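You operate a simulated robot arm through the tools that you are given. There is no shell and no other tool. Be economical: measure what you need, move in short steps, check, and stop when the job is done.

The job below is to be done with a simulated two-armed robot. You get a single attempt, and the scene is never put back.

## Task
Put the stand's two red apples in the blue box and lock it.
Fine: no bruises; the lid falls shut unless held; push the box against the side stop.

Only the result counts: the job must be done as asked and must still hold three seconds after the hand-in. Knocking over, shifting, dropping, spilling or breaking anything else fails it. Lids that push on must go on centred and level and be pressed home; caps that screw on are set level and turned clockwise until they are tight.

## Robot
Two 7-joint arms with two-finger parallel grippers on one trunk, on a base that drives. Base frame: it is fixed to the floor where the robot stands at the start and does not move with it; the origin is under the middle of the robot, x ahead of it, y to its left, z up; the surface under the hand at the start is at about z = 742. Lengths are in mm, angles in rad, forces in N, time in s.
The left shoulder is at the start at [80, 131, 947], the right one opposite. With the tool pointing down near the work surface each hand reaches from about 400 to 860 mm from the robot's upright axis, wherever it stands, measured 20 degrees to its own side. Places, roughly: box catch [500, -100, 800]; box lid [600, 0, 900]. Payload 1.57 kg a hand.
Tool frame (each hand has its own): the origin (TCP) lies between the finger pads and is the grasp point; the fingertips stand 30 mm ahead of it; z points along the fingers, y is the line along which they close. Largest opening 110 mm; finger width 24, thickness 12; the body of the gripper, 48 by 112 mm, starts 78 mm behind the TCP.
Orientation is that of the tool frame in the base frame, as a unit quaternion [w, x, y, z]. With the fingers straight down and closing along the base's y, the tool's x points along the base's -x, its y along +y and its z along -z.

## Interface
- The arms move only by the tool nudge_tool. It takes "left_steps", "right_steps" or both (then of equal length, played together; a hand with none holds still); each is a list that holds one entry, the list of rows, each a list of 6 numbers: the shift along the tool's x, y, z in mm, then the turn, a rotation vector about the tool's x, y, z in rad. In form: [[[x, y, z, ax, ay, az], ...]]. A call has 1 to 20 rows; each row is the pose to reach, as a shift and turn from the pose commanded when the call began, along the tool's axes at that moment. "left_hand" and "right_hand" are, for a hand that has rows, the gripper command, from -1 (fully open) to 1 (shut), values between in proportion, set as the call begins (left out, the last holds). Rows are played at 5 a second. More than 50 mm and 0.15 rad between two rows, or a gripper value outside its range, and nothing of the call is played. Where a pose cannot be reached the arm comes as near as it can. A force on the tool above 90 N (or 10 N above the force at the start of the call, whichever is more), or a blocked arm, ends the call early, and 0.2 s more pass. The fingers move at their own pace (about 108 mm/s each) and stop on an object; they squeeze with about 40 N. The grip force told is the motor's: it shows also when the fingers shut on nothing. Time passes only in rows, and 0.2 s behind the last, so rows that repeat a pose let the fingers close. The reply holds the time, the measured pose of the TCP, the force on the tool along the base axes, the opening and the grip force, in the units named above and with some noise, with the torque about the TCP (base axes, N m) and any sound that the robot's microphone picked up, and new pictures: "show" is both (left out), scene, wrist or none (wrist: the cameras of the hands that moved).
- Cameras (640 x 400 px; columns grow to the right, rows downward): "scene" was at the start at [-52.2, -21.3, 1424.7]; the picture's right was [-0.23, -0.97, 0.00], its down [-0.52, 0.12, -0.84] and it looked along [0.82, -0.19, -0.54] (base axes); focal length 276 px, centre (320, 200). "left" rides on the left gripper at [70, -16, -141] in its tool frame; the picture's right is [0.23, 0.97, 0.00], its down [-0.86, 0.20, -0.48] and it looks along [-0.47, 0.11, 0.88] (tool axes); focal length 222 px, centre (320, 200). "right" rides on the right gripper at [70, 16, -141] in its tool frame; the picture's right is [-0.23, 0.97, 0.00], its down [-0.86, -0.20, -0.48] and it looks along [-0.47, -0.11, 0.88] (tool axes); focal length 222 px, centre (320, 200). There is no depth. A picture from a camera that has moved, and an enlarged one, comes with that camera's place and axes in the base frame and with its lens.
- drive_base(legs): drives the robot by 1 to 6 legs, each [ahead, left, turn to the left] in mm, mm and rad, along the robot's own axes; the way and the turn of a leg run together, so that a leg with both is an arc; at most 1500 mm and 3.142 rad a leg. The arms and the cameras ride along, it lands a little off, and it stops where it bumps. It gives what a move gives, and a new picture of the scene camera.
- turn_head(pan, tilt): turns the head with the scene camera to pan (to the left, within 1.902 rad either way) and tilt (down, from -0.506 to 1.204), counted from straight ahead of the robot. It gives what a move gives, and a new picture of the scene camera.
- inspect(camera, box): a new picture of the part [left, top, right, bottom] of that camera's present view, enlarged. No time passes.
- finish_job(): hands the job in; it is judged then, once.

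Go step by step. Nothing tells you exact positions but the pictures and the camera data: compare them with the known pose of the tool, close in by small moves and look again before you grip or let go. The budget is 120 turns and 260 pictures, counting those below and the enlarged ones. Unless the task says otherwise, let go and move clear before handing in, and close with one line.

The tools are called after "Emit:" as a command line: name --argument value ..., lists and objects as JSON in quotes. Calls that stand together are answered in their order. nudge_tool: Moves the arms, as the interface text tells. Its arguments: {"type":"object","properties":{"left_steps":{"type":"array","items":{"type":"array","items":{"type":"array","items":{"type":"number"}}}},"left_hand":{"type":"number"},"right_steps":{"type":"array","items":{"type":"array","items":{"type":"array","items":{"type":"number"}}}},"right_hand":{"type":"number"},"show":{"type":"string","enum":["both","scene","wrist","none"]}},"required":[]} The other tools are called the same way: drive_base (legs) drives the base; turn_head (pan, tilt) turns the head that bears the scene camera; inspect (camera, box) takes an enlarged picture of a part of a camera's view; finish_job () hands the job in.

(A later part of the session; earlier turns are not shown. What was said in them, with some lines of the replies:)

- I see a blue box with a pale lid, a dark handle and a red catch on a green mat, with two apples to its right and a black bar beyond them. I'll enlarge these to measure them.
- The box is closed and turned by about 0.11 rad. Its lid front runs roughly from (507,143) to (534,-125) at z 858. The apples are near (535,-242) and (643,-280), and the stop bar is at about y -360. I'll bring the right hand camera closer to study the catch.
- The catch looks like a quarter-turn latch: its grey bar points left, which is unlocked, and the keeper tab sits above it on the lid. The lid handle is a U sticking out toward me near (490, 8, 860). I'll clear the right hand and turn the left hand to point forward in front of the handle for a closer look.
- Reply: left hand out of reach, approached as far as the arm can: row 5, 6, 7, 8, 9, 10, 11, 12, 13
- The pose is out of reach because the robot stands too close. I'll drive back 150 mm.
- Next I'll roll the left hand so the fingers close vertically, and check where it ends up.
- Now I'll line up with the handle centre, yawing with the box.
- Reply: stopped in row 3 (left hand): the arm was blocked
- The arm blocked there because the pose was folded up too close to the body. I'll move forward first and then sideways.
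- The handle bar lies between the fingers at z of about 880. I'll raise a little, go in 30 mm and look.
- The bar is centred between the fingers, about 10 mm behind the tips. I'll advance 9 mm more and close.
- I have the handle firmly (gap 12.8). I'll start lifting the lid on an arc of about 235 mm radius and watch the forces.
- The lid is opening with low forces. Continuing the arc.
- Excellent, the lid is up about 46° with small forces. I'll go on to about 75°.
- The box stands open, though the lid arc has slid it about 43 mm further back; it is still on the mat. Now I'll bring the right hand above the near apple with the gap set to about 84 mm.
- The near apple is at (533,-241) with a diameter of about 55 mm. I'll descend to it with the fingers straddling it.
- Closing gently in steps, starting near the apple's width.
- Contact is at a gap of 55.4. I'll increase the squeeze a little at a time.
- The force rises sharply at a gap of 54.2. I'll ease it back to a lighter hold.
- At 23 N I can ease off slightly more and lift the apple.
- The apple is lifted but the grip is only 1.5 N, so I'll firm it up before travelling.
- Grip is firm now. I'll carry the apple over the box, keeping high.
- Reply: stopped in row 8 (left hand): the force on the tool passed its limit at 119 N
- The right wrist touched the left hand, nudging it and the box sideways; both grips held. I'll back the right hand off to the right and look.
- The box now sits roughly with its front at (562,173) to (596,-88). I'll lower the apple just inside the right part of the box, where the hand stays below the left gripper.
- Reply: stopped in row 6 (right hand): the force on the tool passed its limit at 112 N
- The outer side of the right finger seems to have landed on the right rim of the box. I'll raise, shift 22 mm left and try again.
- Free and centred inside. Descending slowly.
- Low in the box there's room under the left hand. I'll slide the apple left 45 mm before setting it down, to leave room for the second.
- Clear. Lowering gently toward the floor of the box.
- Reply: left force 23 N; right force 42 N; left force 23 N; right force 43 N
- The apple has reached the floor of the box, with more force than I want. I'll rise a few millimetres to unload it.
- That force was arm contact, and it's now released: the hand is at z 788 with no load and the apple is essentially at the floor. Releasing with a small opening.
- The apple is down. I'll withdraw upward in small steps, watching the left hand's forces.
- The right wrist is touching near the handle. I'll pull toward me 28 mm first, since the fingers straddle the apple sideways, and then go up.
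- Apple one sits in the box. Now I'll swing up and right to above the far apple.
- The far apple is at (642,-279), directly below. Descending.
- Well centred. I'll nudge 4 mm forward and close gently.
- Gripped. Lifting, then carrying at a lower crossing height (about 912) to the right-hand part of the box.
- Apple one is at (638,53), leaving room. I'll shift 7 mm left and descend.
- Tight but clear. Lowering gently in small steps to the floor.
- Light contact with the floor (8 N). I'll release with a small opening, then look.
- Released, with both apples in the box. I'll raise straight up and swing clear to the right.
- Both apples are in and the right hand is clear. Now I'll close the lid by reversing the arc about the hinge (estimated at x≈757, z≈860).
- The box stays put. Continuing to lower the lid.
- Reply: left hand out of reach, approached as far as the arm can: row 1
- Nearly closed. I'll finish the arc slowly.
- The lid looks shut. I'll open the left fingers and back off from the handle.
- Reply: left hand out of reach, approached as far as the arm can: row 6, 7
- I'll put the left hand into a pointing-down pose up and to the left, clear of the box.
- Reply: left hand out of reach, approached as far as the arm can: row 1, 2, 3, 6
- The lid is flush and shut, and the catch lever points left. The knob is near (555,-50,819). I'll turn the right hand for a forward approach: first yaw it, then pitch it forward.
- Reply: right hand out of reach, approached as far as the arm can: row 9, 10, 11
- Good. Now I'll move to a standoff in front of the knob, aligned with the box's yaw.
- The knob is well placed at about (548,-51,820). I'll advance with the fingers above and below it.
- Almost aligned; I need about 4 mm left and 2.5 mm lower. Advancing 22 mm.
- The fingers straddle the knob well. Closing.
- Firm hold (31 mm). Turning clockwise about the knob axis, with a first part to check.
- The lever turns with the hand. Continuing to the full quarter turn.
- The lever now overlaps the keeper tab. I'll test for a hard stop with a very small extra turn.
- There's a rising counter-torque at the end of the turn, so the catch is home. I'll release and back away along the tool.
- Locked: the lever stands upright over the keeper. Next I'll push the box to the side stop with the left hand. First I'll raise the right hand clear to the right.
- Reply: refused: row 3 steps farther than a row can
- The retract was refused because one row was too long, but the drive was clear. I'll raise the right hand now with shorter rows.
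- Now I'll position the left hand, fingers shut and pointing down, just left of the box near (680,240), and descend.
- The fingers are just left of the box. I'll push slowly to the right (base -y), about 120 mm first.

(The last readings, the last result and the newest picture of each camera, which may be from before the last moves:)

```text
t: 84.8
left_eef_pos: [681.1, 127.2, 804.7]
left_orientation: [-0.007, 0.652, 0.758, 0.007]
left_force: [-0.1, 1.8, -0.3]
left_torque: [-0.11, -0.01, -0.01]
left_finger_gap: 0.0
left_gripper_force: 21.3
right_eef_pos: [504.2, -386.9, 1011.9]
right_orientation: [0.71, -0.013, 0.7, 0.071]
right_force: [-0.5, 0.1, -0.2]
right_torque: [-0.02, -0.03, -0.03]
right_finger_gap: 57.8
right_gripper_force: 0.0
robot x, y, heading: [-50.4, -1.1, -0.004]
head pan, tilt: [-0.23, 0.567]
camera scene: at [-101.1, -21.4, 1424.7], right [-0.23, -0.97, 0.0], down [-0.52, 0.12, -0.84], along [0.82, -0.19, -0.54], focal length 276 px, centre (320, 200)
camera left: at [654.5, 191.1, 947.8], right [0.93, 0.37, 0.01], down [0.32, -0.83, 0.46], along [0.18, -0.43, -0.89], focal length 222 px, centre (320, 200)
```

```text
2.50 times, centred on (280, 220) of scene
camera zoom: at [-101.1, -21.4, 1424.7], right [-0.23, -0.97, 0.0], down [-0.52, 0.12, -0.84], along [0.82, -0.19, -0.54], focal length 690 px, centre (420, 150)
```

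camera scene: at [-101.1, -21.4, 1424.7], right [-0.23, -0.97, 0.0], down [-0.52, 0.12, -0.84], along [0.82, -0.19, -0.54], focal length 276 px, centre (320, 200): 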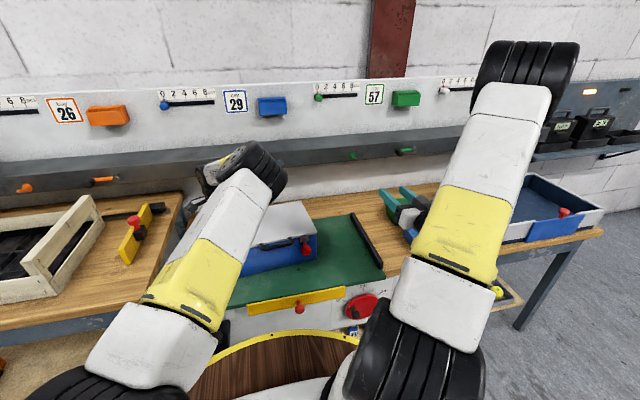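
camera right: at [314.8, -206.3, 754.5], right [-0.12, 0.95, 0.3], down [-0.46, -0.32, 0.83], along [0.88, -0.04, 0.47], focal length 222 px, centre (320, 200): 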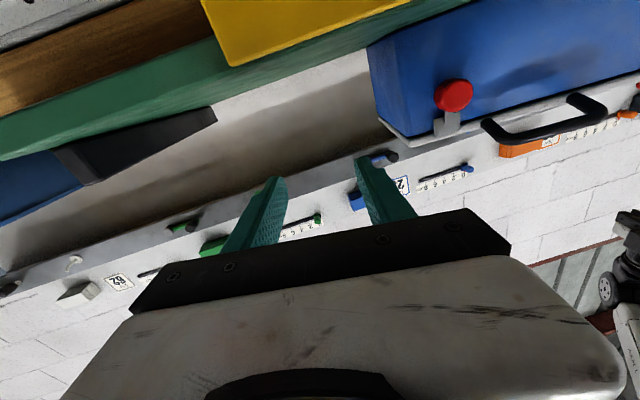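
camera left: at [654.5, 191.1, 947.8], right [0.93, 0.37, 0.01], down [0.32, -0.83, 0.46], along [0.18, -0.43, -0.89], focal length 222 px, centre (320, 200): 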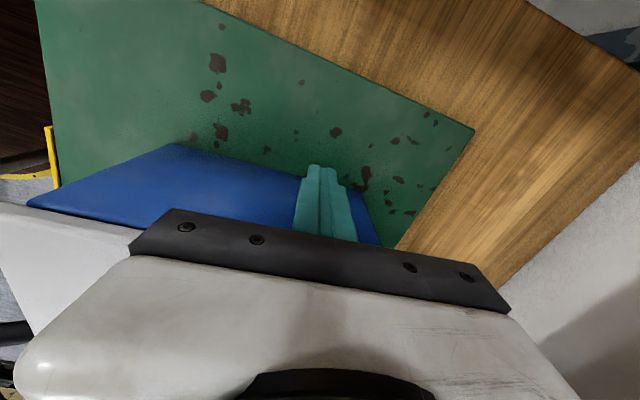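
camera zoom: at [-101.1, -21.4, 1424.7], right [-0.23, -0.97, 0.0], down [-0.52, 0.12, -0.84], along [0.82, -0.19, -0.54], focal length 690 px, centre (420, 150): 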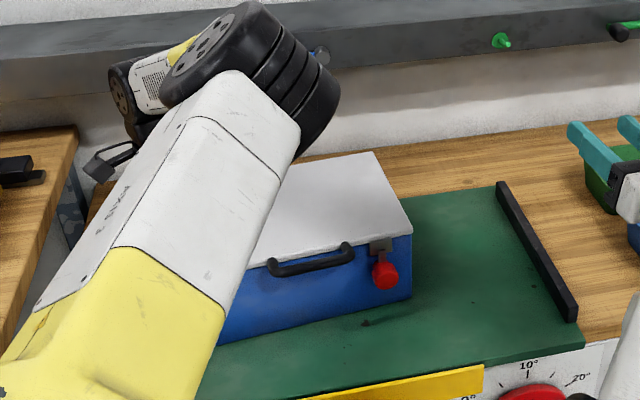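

The box slides well. Another 150 mm.

Emit:
nudge_tool --left_steps '[[[-5, -0.8, 0, 0, 0, 0], [-12, -1.8, 0, 0, 0, 0], [-20, -3, 0, 0, 0, 0], [-28, -4.2, 0, 0, 0, 0], [-36, -5.4, 0, 0, 0, 0], [-44, -6.6, 0, 0, 0, 0], [-52, -7.8, 0, 0, 0, 0], [-60, -9, 0, 0, 0, 0], [-68, -10.2, 0, 0, 0, 0], [-76, -11.5, 0, 0, 0, 0], [-84, -12.7, 0, 0, 0, 0], [-92, -14, 0, 0, 0, 0], [-100, -15, 0, 0, 0, 0], [-108, -16.3, 0, 0, 0, 0], [-116, -17.5, 0, 0, 0, 0], [-124, -18.7, 0, 0, 0, 0], [-132, -20, 0, 0, 0, 0], [-140, -21, 0, 0, 0, 0], [-148, -22, 0, 0, 0, 0]]]'

Emit:
inspect --camera "scene" --box '[200, 160, 420, 300]'

```text
t: 88.8
left_eef_pos: [680.3, -22.0, 798.6]
left_orientation: [-0.007, 0.652, 0.758, 0.008]
left_force: [0.2, 3.0, 0.8]
left_torque: [-0.2, 0.04, -0.02]
left_finger_gap: 0.3
left_gripper_force: 21.4
right_eef_pos: [503.1, -387.2, 1012.2]
right_orientation: [0.71, -0.013, 0.7, 0.07]
right_force: [0.5, 0.9, 0.5]
right_torque: [-0.01, -0.02, -0.02]
right_finger_gap: 58.0
right_gripper_force: 0.0
robot x, y, heading: [-47.6, -1.9, 0.004]
head pan, tilt: [-0.23, 0.567]
camera scene: at [-101.1, -21.4, 1424.7], right [-0.23, -0.97, 0.0], down [-0.52, 0.12, -0.84], along [0.82, -0.19, -0.54], focal length 276 px, centre (320, 200)
camera left: at [654.5, 41.8, 942.6], right [0.93, 0.37, 0.01], down [0.32, -0.82, 0.46], along [0.18, -0.43, -0.89], focal length 222 px, centre (320, 200)
```

scene: 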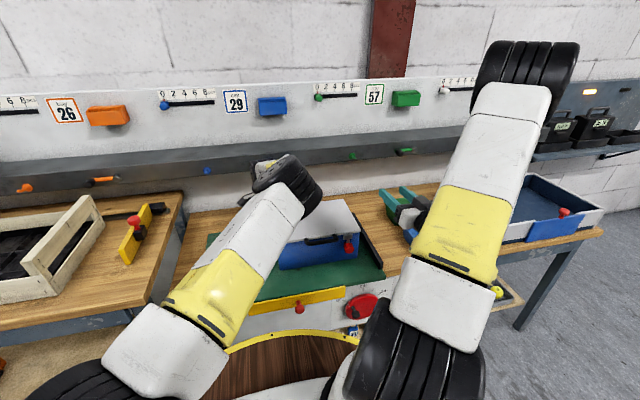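
left: 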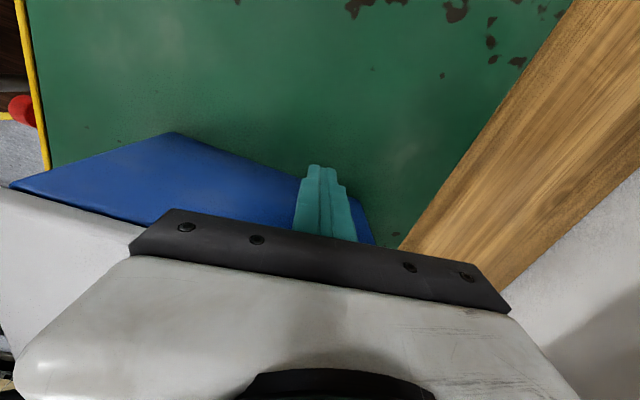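

```text
2.86 times, centred on (310, 230) of scene
camera zoom: at [-101.1, -21.4, 1424.7], right [-0.23, -0.97, 0.0], down [-0.52, 0.12, -0.84], along [0.82, -0.19, -0.54], focal length 789 px, centre (349, 114)
```

zoom: 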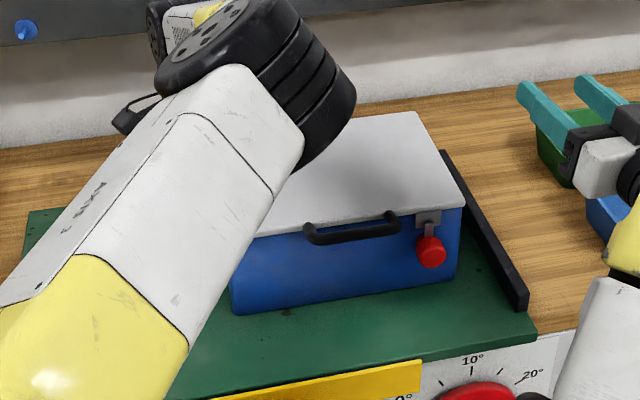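

About 40 mm remain. Slower now.

Emit:
nudge_tool --left_steps '[[[-5, -0.8, 0, 0, 0, 0], [-10, -1.5, 0, 0, 0, 0], [-15, -2.3, 0, 0, 0, 0], [-20, -3, 0, 0, 0, 0], [-25, -3.8, 0, 0, 0, 0], [-29, -4.5, 0, 0, 0, 0], [-33, -5, 0, 0, 0, 0], [-37, -5.5, 0, 0, 0, 0]]]' --show "none"

Emit:
nudge_tool --left_steps '[[[-3, -0.5, 0, 0, 0, 0], [-6, -1, 0, 0, 0, 0], [-9, -1.4, 0, 0, 0, 0]]]' --show "none"

Emit:
inspect --camera "scene" --box '[240, 180, 400, 300]'

```text
t: 90.6
left_eef_pos: [682.3, -58.0, 799.3]
left_orientation: [-0.007, 0.653, 0.757, 0.008]
left_force: [-0.1, 4.1, 0.4]
left_torque: [-0.24, 0.02, -0.1]
left_finger_gap: 0.1
left_gripper_force: 21.4
right_eef_pos: [502.2, -388.6, 1011.9]
right_orientation: [0.71, -0.013, 0.7, 0.07]
right_force: [-0.3, 0.0, -0.3]
right_torque: [-0.02, -0.01, -0.01]
right_finger_gap: 57.9
right_gripper_force: 0.2
robot x, y, heading: [-50.7, -1.4, 0.003]
head pan, tilt: [-0.23, 0.567]
```

```text
t: 91.4
left_eef_pos: [681.5, -65.1, 799.2]
left_orientation: [-0.006, 0.651, 0.759, 0.008]
left_force: [-2.5, 14.2, 7.1]
left_torque: [-1.05, -0.09, -0.21]
left_finger_gap: 0.0
left_gripper_force: 20.8
right_eef_pos: [502.7, -386.4, 1012.0]
right_orientation: [0.71, -0.013, 0.7, 0.07]
right_force: [0.0, 0.2, 0.5]
right_torque: [0.01, -0.02, 0.0]
right_finger_gap: 57.8
right_gripper_force: 0.0
robot x, y, heading: [-48.4, -1.5, 0.001]
head pan, tilt: [-0.23, 0.567]
```

```text
3.33 times, centred on (320, 240) of scene
camera zoom: at [-101.5, -20.9, 1424.7], right [-0.23, -0.97, 0.0], down [-0.52, 0.12, -0.84], along [0.82, -0.19, -0.54], focal length 920 px, centre (320, 67)
```

zoom: 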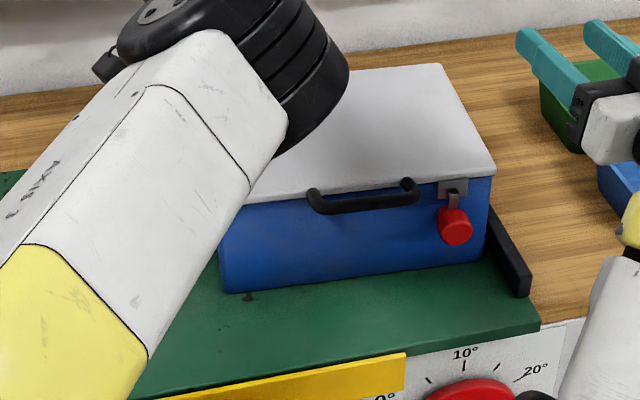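

The force has risen to 14 N, so the box is against the stop. I'll press slightly more to square it up flush.

Emit:
nudge_tool --left_steps '[[[-2, -0.3, 0, 0, 0, 0], [-4, -0.6, 0, 0, 0, 0], [-6, -0.9, 0, 0, 0, 0]]]' --show "none"

Emit:
inspect --camera "scene" --box '[300, 180, 400, 260]'

Emit:
inspect --camera "left" --box '[0, 0, 640, 400]'

```text
t: 92.2
left_eef_pos: [681.7, -64.9, 799.7]
left_orientation: [-0.008, 0.649, 0.761, 0.009]
left_force: [-7.8, 50.0, 14.5]
left_torque: [-3.46, -0.31, -0.77]
left_finger_gap: 0.1
left_gripper_force: 20.8
right_eef_pos: [504.3, -384.5, 1012.3]
right_orientation: [0.711, -0.014, 0.7, 0.072]
right_force: [0.6, -0.5, 0.2]
right_torque: [0.0, -0.02, 0.0]
right_finger_gap: 57.6
right_gripper_force: 0.0
robot x, y, heading: [-50.7, 1.9, 0.001]
head pan, tilt: [-0.23, 0.567]
```

```text
5.00 times, centred on (350, 220) of scene
camera zoom: at [-101.9, -19.3, 1424.7], right [-0.23, -0.97, 0.0], down [-0.52, 0.12, -0.84], along [0.82, -0.19, -0.54], focal length 1380 px, centre (170, 100)
```

zoom: 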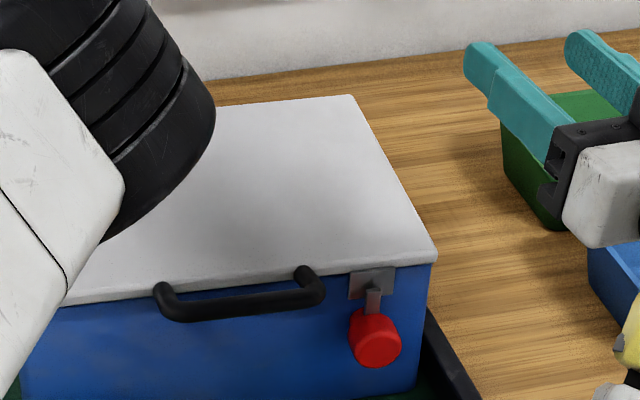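

```text
1.00 times, centred on (320, 200) of left (not enlarged: the box is as wide or as high as the picture)
camera zoom: at [654.7, -2.1, 943.6], right [0.93, 0.38, 0.01], down [0.33, -0.83, 0.46], along [0.18, -0.42, -0.89], focal length 222 px, centre (320, 200)
```

zoom: 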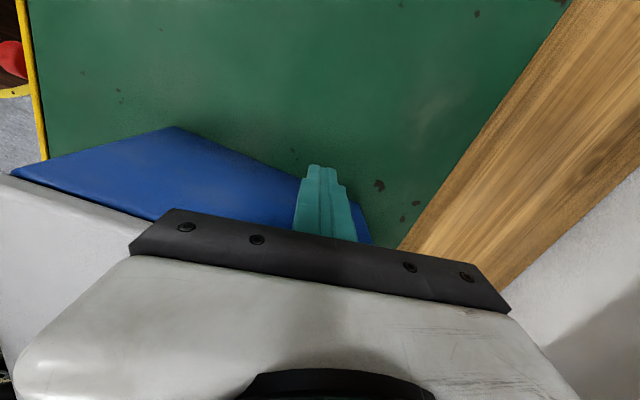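

It's firmly against the stop and no longer moving (50 N). I'll ease off and lift the left hand clear.

Emit:
nudge_tool --left_steps '[[[8, 1.2, 0, 0, 0, 0], [25, 4, 0, 0, 0, 0], [60, 9, 0, 0, 0, 0], [80, 12, -40, 0, 0, 0], [100, 15, -85, 0, 0, 0], [120, 15, -130, 0, 0, 0], [150, 15, -165, 0, 0, 0], [185, 15, -195, 0, 0, 0], [225, 0, -215, 0, 0, 0], [265, -10, -225, 0, 0, 0]]]' --show "scene"

Emit:
inspect --camera "scene" --box '[260, 180, 420, 290]'

Emit:
inspect --camera "right" --box '[0, 0, 640, 400]'

```text
t: 94.4
left_eef_pos: [629.5, 182.5, 1029.8]
left_orientation: [-0.006, 0.653, 0.758, 0.008]
left_force: [0.0, -0.2, -0.4]
left_torque: [0.03, 0.0, 0.0]
left_finger_gap: 0.0
left_gripper_force: 21.1
right_eef_pos: [503.7, -388.3, 1012.4]
right_orientation: [0.71, -0.012, 0.7, 0.071]
right_force: [-0.3, 0.3, -0.3]
right_torque: [0.01, -0.01, 0.03]
right_finger_gap: 57.8
right_gripper_force: 0.0
robot x, y, heading: [-49.1, 2.4, -0.004]
head pan, tilt: [-0.23, 0.567]
camera scene: at [-100.9, -21.9, 1424.7], right [-0.23, -0.97, 0.0], down [-0.52, 0.12, -0.84], along [0.82, -0.19, -0.54], focal length 276 px, centre (320, 200)
```

scene: 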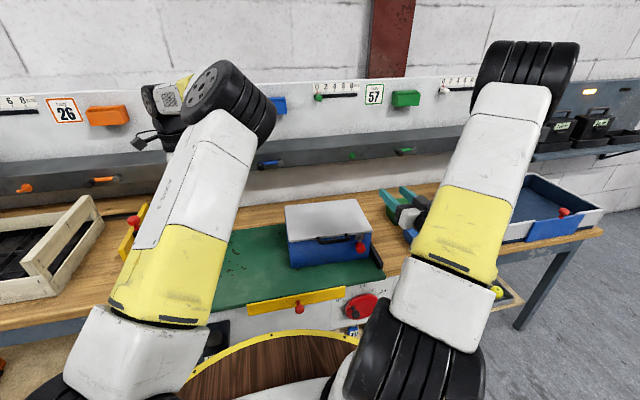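

```text
3.64 times, centred on (340, 235) of scene
camera zoom: at [-100.9, -21.9, 1424.7], right [-0.23, -0.97, 0.0], down [-0.52, 0.12, -0.84], along [0.82, -0.19, -0.54], focal length 1004 px, centre (247, 73)
```

zoom: 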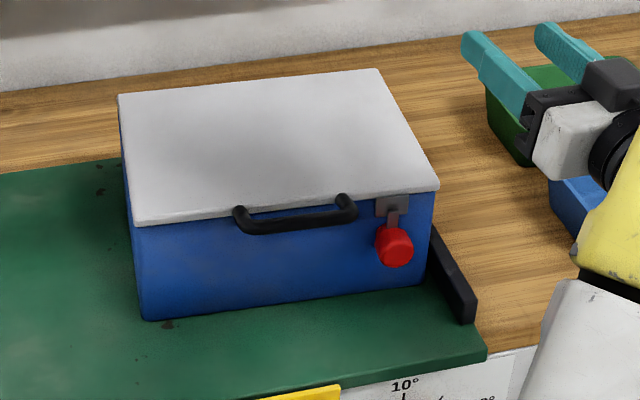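

```text
1.00 times, centred on (320, 200) of right (not enlarged: the box is as wide or as high as the picture)
camera zoom: at [363.0, -382.8, 940.2], right [-0.12, 0.95, 0.3], down [-0.46, -0.32, 0.83], along [0.88, -0.04, 0.47], focal length 222 px, centre (320, 200)
```

zoom: 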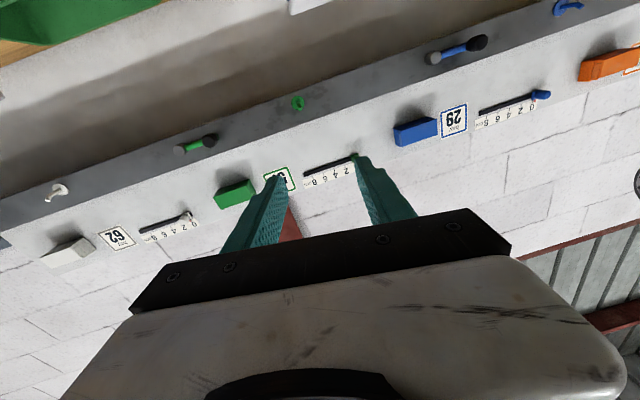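

The box is locked and near the stop. I'll check closely whether it's flush along the bar.

Emit:
inspect --camera "scene" --box '[350, 225, 400, 275]'

Emit:
turn_head --pan -0.45 --tilt 0.7

```text
8.00 times, centred on (375, 250) of scene
camera zoom: at [-100.9, -21.9, 1424.7], right [-0.23, -0.97, 0.0], down [-0.52, 0.12, -0.84], along [0.82, -0.19, -0.54], focal length 2208 px, centre (-120, -200)
```

zoom: 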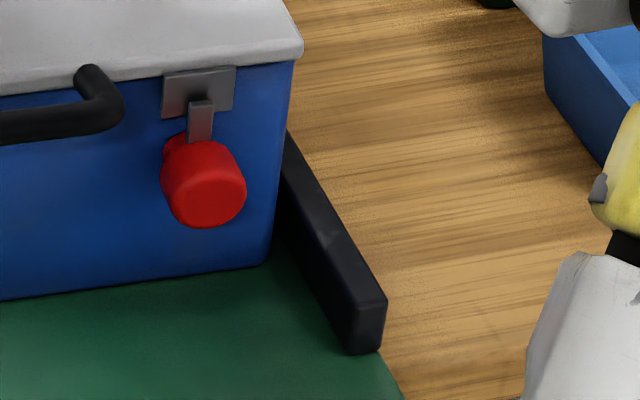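

```text
t: 95.1
left_eef_pos: [628.7, 183.0, 1029.7]
left_orientation: [-0.006, 0.652, 0.758, 0.008]
left_force: [-0.4, 0.3, -0.2]
left_torque: [-0.01, -0.06, 0.04]
left_finger_gap: 0.0
left_gripper_force: 21.8
right_eef_pos: [504.4, -387.7, 1011.9]
right_orientation: [0.71, -0.013, 0.7, 0.07]
right_force: [-0.6, -0.3, 0.5]
right_torque: [0.02, 0.0, 0.03]
right_finger_gap: 57.7
right_gripper_force: 0.0
robot x, y, heading: [-48.9, -3.5, -0.0]
head pan, tilt: [-0.45, 0.7]
camera scene: at [-111.6, -38.0, 1413.1], right [-0.44, -0.9, 0.0], down [-0.58, 0.28, -0.77], along [0.69, -0.33, -0.64], focal length 276 px, centre (320, 200)
```

scene: 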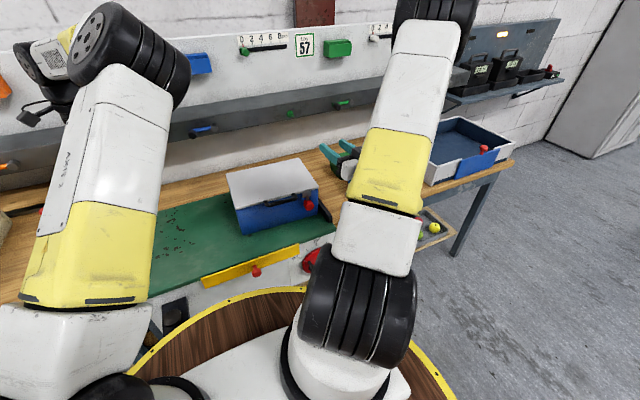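

Emit:
inspect --camera "scene" --box '[210, 140, 350, 250]'

Emit:
inspect --camera "scene" --box '[290, 180, 350, 235]'

```text
3.64 times, centred on (280, 195) of scene
camera zoom: at [-111.6, -38.0, 1413.1], right [-0.44, -0.9, 0.0], down [-0.58, 0.28, -0.77], along [0.69, -0.33, -0.64], focal length 1004 px, centre (466, 218)
```

zoom: 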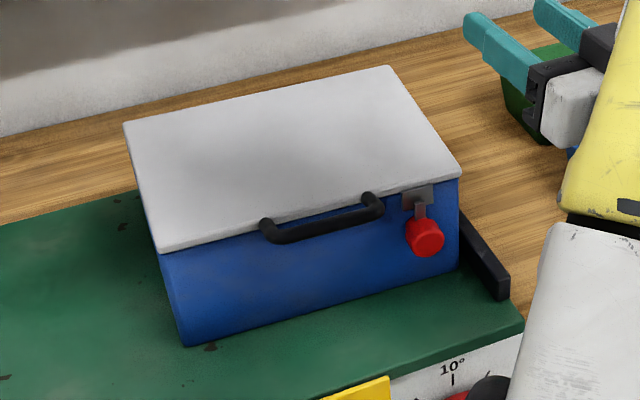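

```text
7.27 times, centred on (320, 208) of scene
camera zoom: at [-111.6, -38.0, 1413.1], right [-0.44, -0.9, 0.0], down [-0.58, 0.28, -0.77], along [0.69, -0.33, -0.64], focal length 2007 px, centre (320, 146)
```

zoom: 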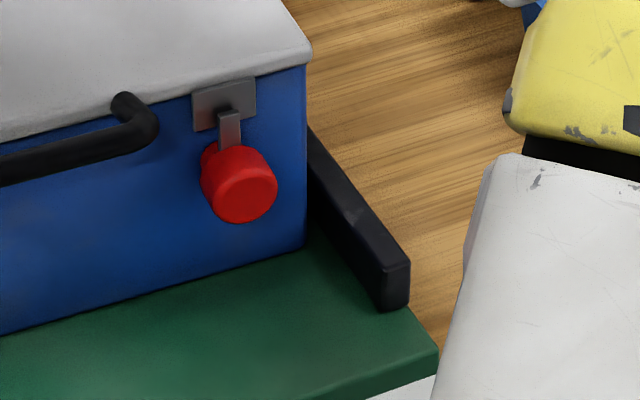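

The rear corner touches the bar, but there's a gap of about 13 mm at the front (box yaw about -0.066). I'll push the front part of the left wall near x=590.

Emit:
nudge_tool --left_steps '[[[-37, -14, 0, 0, 0, 0], [-74, -28, 0, 0, 0, 0], [-111, -42, 0, 0, 0, 0], [-148, -56, 0, 0, 0, 0], [-180, -69, 0, 0, 0, 0], [-180, -69, 45, 0, 0, 0], [-180, -69, 90, 0, 0, 0], [-180, -69, 135, 0, 0, 0], [-180, -69, 180, 0, 0, 0], [-180, -69, 210, 0, 0, 0], [-180, -69, 226, 0, 0, 0], [-180, -69, 226, 0, 0, 0]]]'

```text
t: 97.7
left_eef_pos: [590.1, -0.9, 801.8]
left_orientation: [-0.006, 0.652, 0.758, 0.007]
left_force: [-0.2, -0.3, -0.8]
left_torque: [0.0, -0.01, 0.0]
left_finger_gap: 0.1
left_gripper_force: 21.0
right_eef_pos: [504.0, -386.7, 1011.3]
right_orientation: [0.71, -0.013, 0.7, 0.072]
right_force: [0.4, -0.6, 0.3]
right_torque: [0.01, 0.01, 0.0]
right_finger_gap: 58.1
right_gripper_force: 0.0
robot x, y, heading: [-50.2, -2.2, 0.0]
head pan, tilt: [-0.45, 0.7]
camera scene: at [-111.7, -38.1, 1413.1], right [-0.44, -0.9, 0.0], down [-0.58, 0.28, -0.76], along [0.69, -0.33, -0.64], focal length 276 px, centre (320, 200)
camera left: at [563.6, 62.7, 945.5], right [0.93, 0.37, 0.01], down [0.32, -0.82, 0.46], along [0.18, -0.43, -0.89], focal length 222 px, centre (320, 200)
```

scene: 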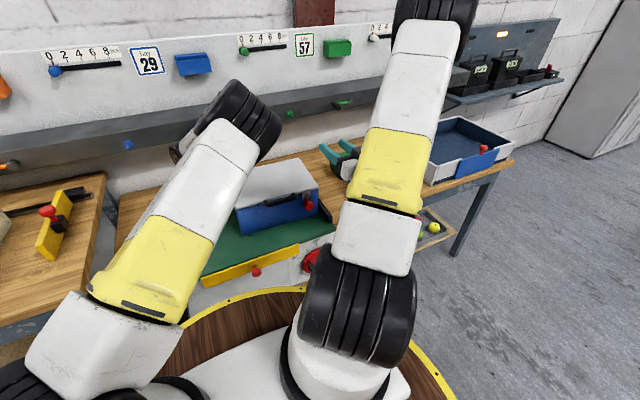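
left: 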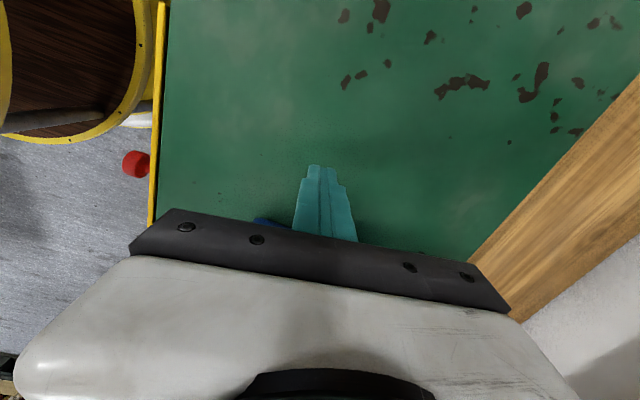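

Approaching and pushing gently.

Emit:
nudge_tool --left_steps '[[[-15, -2.2, 0, 0, 0, 0], [-30, -4.5, 0, 0, 0, 0], [-45, -6.8, 0, 0, 0, 0], [-54, -8, 0, 0, 0, 0], [-60, -9, 0, 0, 0, 0], [-65, -9.8, 0, 0, 0, 0]]]' --show "none"

Emit:
nudge_tool --left_steps '[[[-3, -0.5, 0, 0, 0, 0], [-6, -0.9, 0, 0, 0, 0], [-6, -0.9, 0, 0, 0, 0]]]' --show "none"

Emit:
inspect --camera "scene" --box '[290, 180, 350, 235]'

```text
t: 99.1
left_eef_pos: [589.4, -61.7, 800.5]
left_orientation: [-0.009, 0.651, 0.759, 0.009]
left_force: [-11.4, 23.7, 4.6]
left_torque: [-1.68, -0.79, -0.55]
left_finger_gap: 0.0
left_gripper_force: 21.5
right_eef_pos: [503.7, -385.5, 1012.1]
right_orientation: [0.71, -0.013, 0.7, 0.069]
right_force: [0.1, -0.1, -0.1]
right_torque: [0.01, -0.01, 0.0]
right_finger_gap: 58.0
right_gripper_force: 0.0
robot x, y, heading: [-49.5, -1.0, 0.002]
head pan, tilt: [-0.45, 0.7]
```

```text
t: 99.9
left_eef_pos: [590.0, -68.3, 799.3]
left_orientation: [-0.007, 0.651, 0.759, 0.008]
left_force: [-9.8, 40.8, 7.4]
left_torque: [-2.66, -0.59, -0.71]
left_finger_gap: 0.0
left_gripper_force: 21.4
right_eef_pos: [502.8, -385.9, 1012.5]
right_orientation: [0.711, -0.013, 0.7, 0.07]
right_force: [-0.6, -0.3, 0.1]
right_torque: [0.03, 0.0, 0.02]
right_finger_gap: 57.7
right_gripper_force: 0.2
robot x, y, heading: [-49.5, 2.8, 0.001]
head pan, tilt: [-0.45, 0.7]
```

```text
7.27 times, centred on (320, 208) of scene
camera zoom: at [-112.2, -36.4, 1413.1], right [-0.44, -0.9, 0.0], down [-0.58, 0.28, -0.77], along [0.69, -0.33, -0.64], focal length 2007 px, centre (320, 146)
```

zoom: 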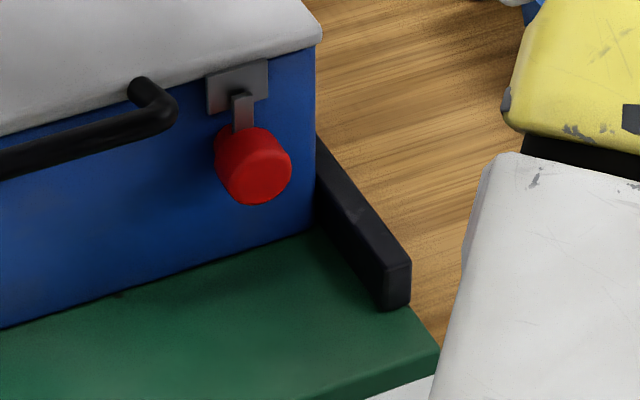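

Nearly flush at the front now. A little more.

Emit:
nudge_tool --left_steps '[[[-2, -0.3, 0, 0, 0, 0], [-4, -0.6, 0, 0, 0, 0], [-4, -0.6, 0, 0, 0, 0]]]' --show "none"

Emit:
inspect --camera "scene" --box '[300, 190, 350, 230]'

Emit:
inspect --camera "scene" --box '[210, 140, 350, 250]'

```text
t: 100.7
left_eef_pos: [590.3, -67.8, 799.6]
left_orientation: [-0.009, 0.65, 0.76, 0.012]
left_force: [-12.6, 55.4, 13.3]
left_torque: [-3.82, -0.66, -0.93]
left_finger_gap: 0.0
left_gripper_force: 21.0
right_eef_pos: [502.8, -385.0, 1011.8]
right_orientation: [0.71, -0.015, 0.7, 0.071]
right_force: [-0.6, -0.7, 0.1]
right_torque: [0.0, 0.03, -0.01]
right_finger_gap: 57.5
right_gripper_force: 0.1
robot x, y, heading: [-45.1, 0.3, 0.002]
head pan, tilt: [-0.45, 0.7]
```

```text
10.00 times, centred on (325, 210) of scene
camera zoom: at [-112.5, -35.8, 1413.1], right [-0.44, -0.9, 0.0], down [-0.58, 0.28, -0.77], along [0.69, -0.33, -0.64], focal length 2760 px, centre (270, 100)
```

zoom: 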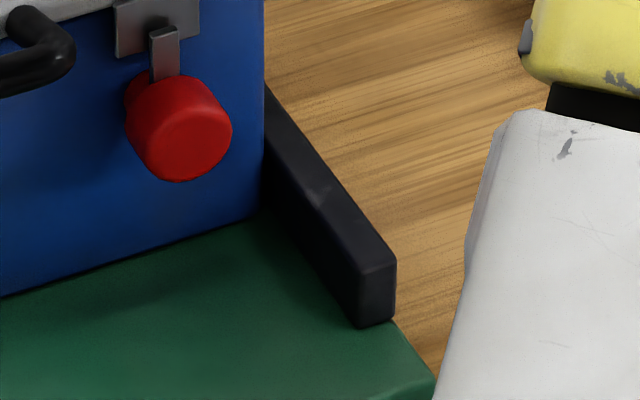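

```text
3.64 times, centred on (280, 195) of scene
camera zoom: at [-112.5, -35.8, 1413.1], right [-0.44, -0.9, 0.0], down [-0.58, 0.28, -0.77], along [0.69, -0.33, -0.64], focal length 1004 px, centre (466, 218)
```

zoom: 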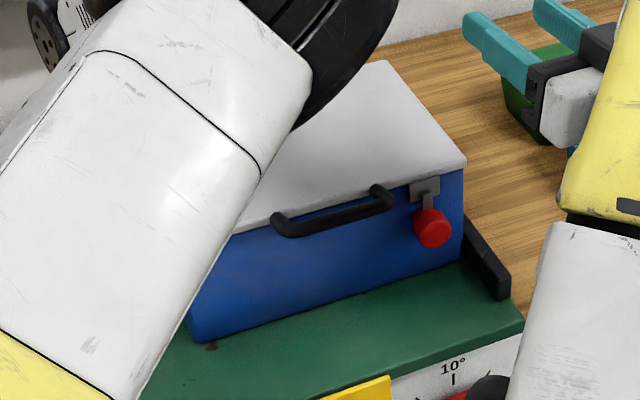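

Front corner now meets the bar. For certainty I'll give one last push at mid-length, so that both corners seat.

Emit:
nudge_tool --left_steps '[[[12, 2, 0, 0, 0, 0], [20, 3, 0, 0, 0, 0], [14, 38, 0, 0, 0, 0], [10, 58, 0, 0, 0, 0], [4, 58, 0, 0, 0, 0], [-2, 57, 0, 0, 0, 0], [-6, 57, 0, 0, 0, 0], [-10, 56, 0, 0, 0, 0]]]' --show "none"

```text
t: 102.5
left_eef_pos: [646.1, -67.8, 799.5]
left_orientation: [-0.008, 0.65, 0.76, 0.011]
left_force: [-14.4, 48.6, 19.0]
left_torque: [-3.42, -0.63, -0.88]
left_finger_gap: 0.0
left_gripper_force: 21.6
right_eef_pos: [502.8, -385.8, 1012.3]
right_orientation: [0.711, -0.014, 0.7, 0.071]
right_force: [-0.3, 0.0, 0.3]
right_torque: [-0.03, 0.0, -0.03]
right_finger_gap: 57.6
right_gripper_force: 0.1
robot x, y, heading: [-51.3, 5.5, 0.002]
head pan, tilt: [-0.45, 0.7]
```

The left wall reads y=-67.8 at both x=590 and x=646, so the box is square to the stop. I'll retreat the left hand.

Emit:
nudge_tool --left_steps '[[[6, 1, 0, 0, 0, 0], [14, 2, 0, 0, 0, 0], [40, 6, 0, 0, 0, 0], [70, 10, -30, 0, 0, 0], [90, 13, -75, 0, 0, 0], [110, 13, -120, 0, 0, 0], [140, 13, -155, 0, 0, 0], [175, 13, -185, 0, 0, 0], [215, 0, -205, 0, 0, 0]]]' --show "scene"

Emit:
inspect --camera "scene" --box '[210, 140, 350, 250]'

Emit:
inspect --camera "scene" --box '[300, 180, 350, 230]'

```text
t: 104.5
left_eef_pos: [613.1, 129.4, 1010.3]
left_orientation: [-0.006, 0.653, 0.757, 0.008]
left_force: [-0.3, -0.2, -0.3]
left_torque: [0.04, -0.01, 0.04]
left_finger_gap: 0.0
left_gripper_force: 21.4
right_eef_pos: [503.9, -387.6, 1011.8]
right_orientation: [0.71, -0.013, 0.7, 0.07]
right_force: [-0.2, 0.3, -0.5]
right_torque: [0.02, -0.01, 0.01]
right_finger_gap: 57.8
right_gripper_force: 0.0
robot x, y, heading: [-48.7, 0.3, -0.002]
head pan, tilt: [-0.45, 0.7]
camera scene: at [-111.4, -38.3, 1413.1], right [-0.44, -0.9, 0.0], down [-0.58, 0.28, -0.76], along [0.69, -0.33, -0.64], focal length 276 px, centre (320, 200)
```

scene: 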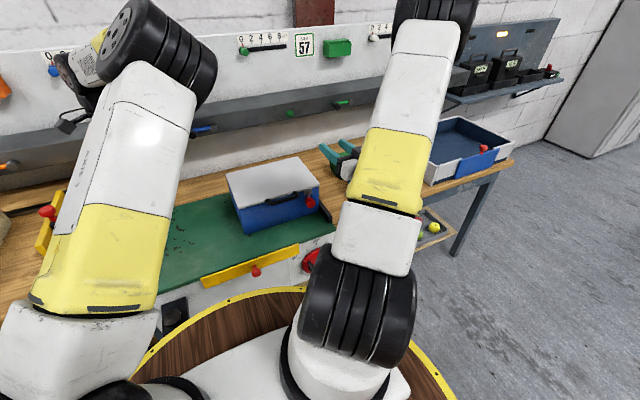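

```text
3.64 times, centred on (280, 195) of scene
camera zoom: at [-111.4, -38.3, 1413.1], right [-0.44, -0.9, 0.0], down [-0.58, 0.28, -0.76], along [0.69, -0.33, -0.64], focal length 1004 px, centre (466, 218)
```

zoom: 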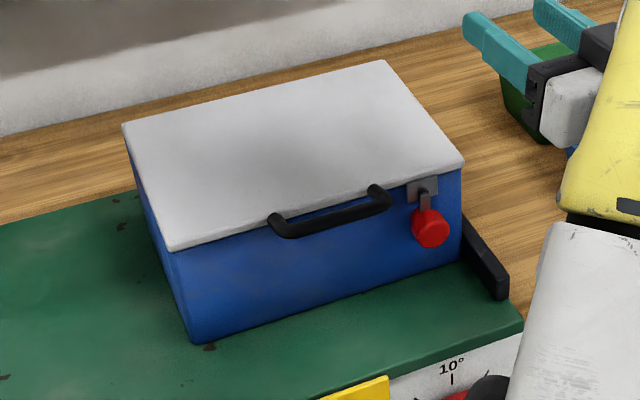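

```text
8.00 times, centred on (325, 205) of scene
camera zoom: at [-111.4, -38.3, 1413.1], right [-0.44, -0.9, 0.0], down [-0.58, 0.28, -0.76], along [0.69, -0.33, -0.64], focal length 2208 px, centre (280, 160)
```

zoom: 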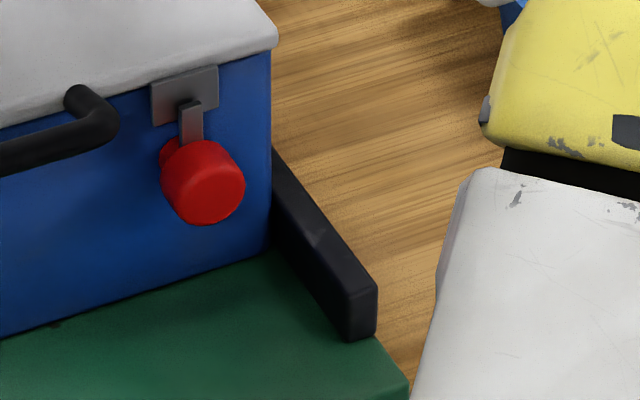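

The box sits flush against the stop bar, with the lid shut and the lever upright over the keeper; both hands are clear. I'm handing in.

Emit:
finish_job

```text
The job is handed in.
```

I put both red apples in the blue box, locked the catch, and pushed the box flush against the side stop. I couldn't check the apples for bruises: each was gripped at up to about 40 N, and the first was pressed down briefly while the arms were touching.
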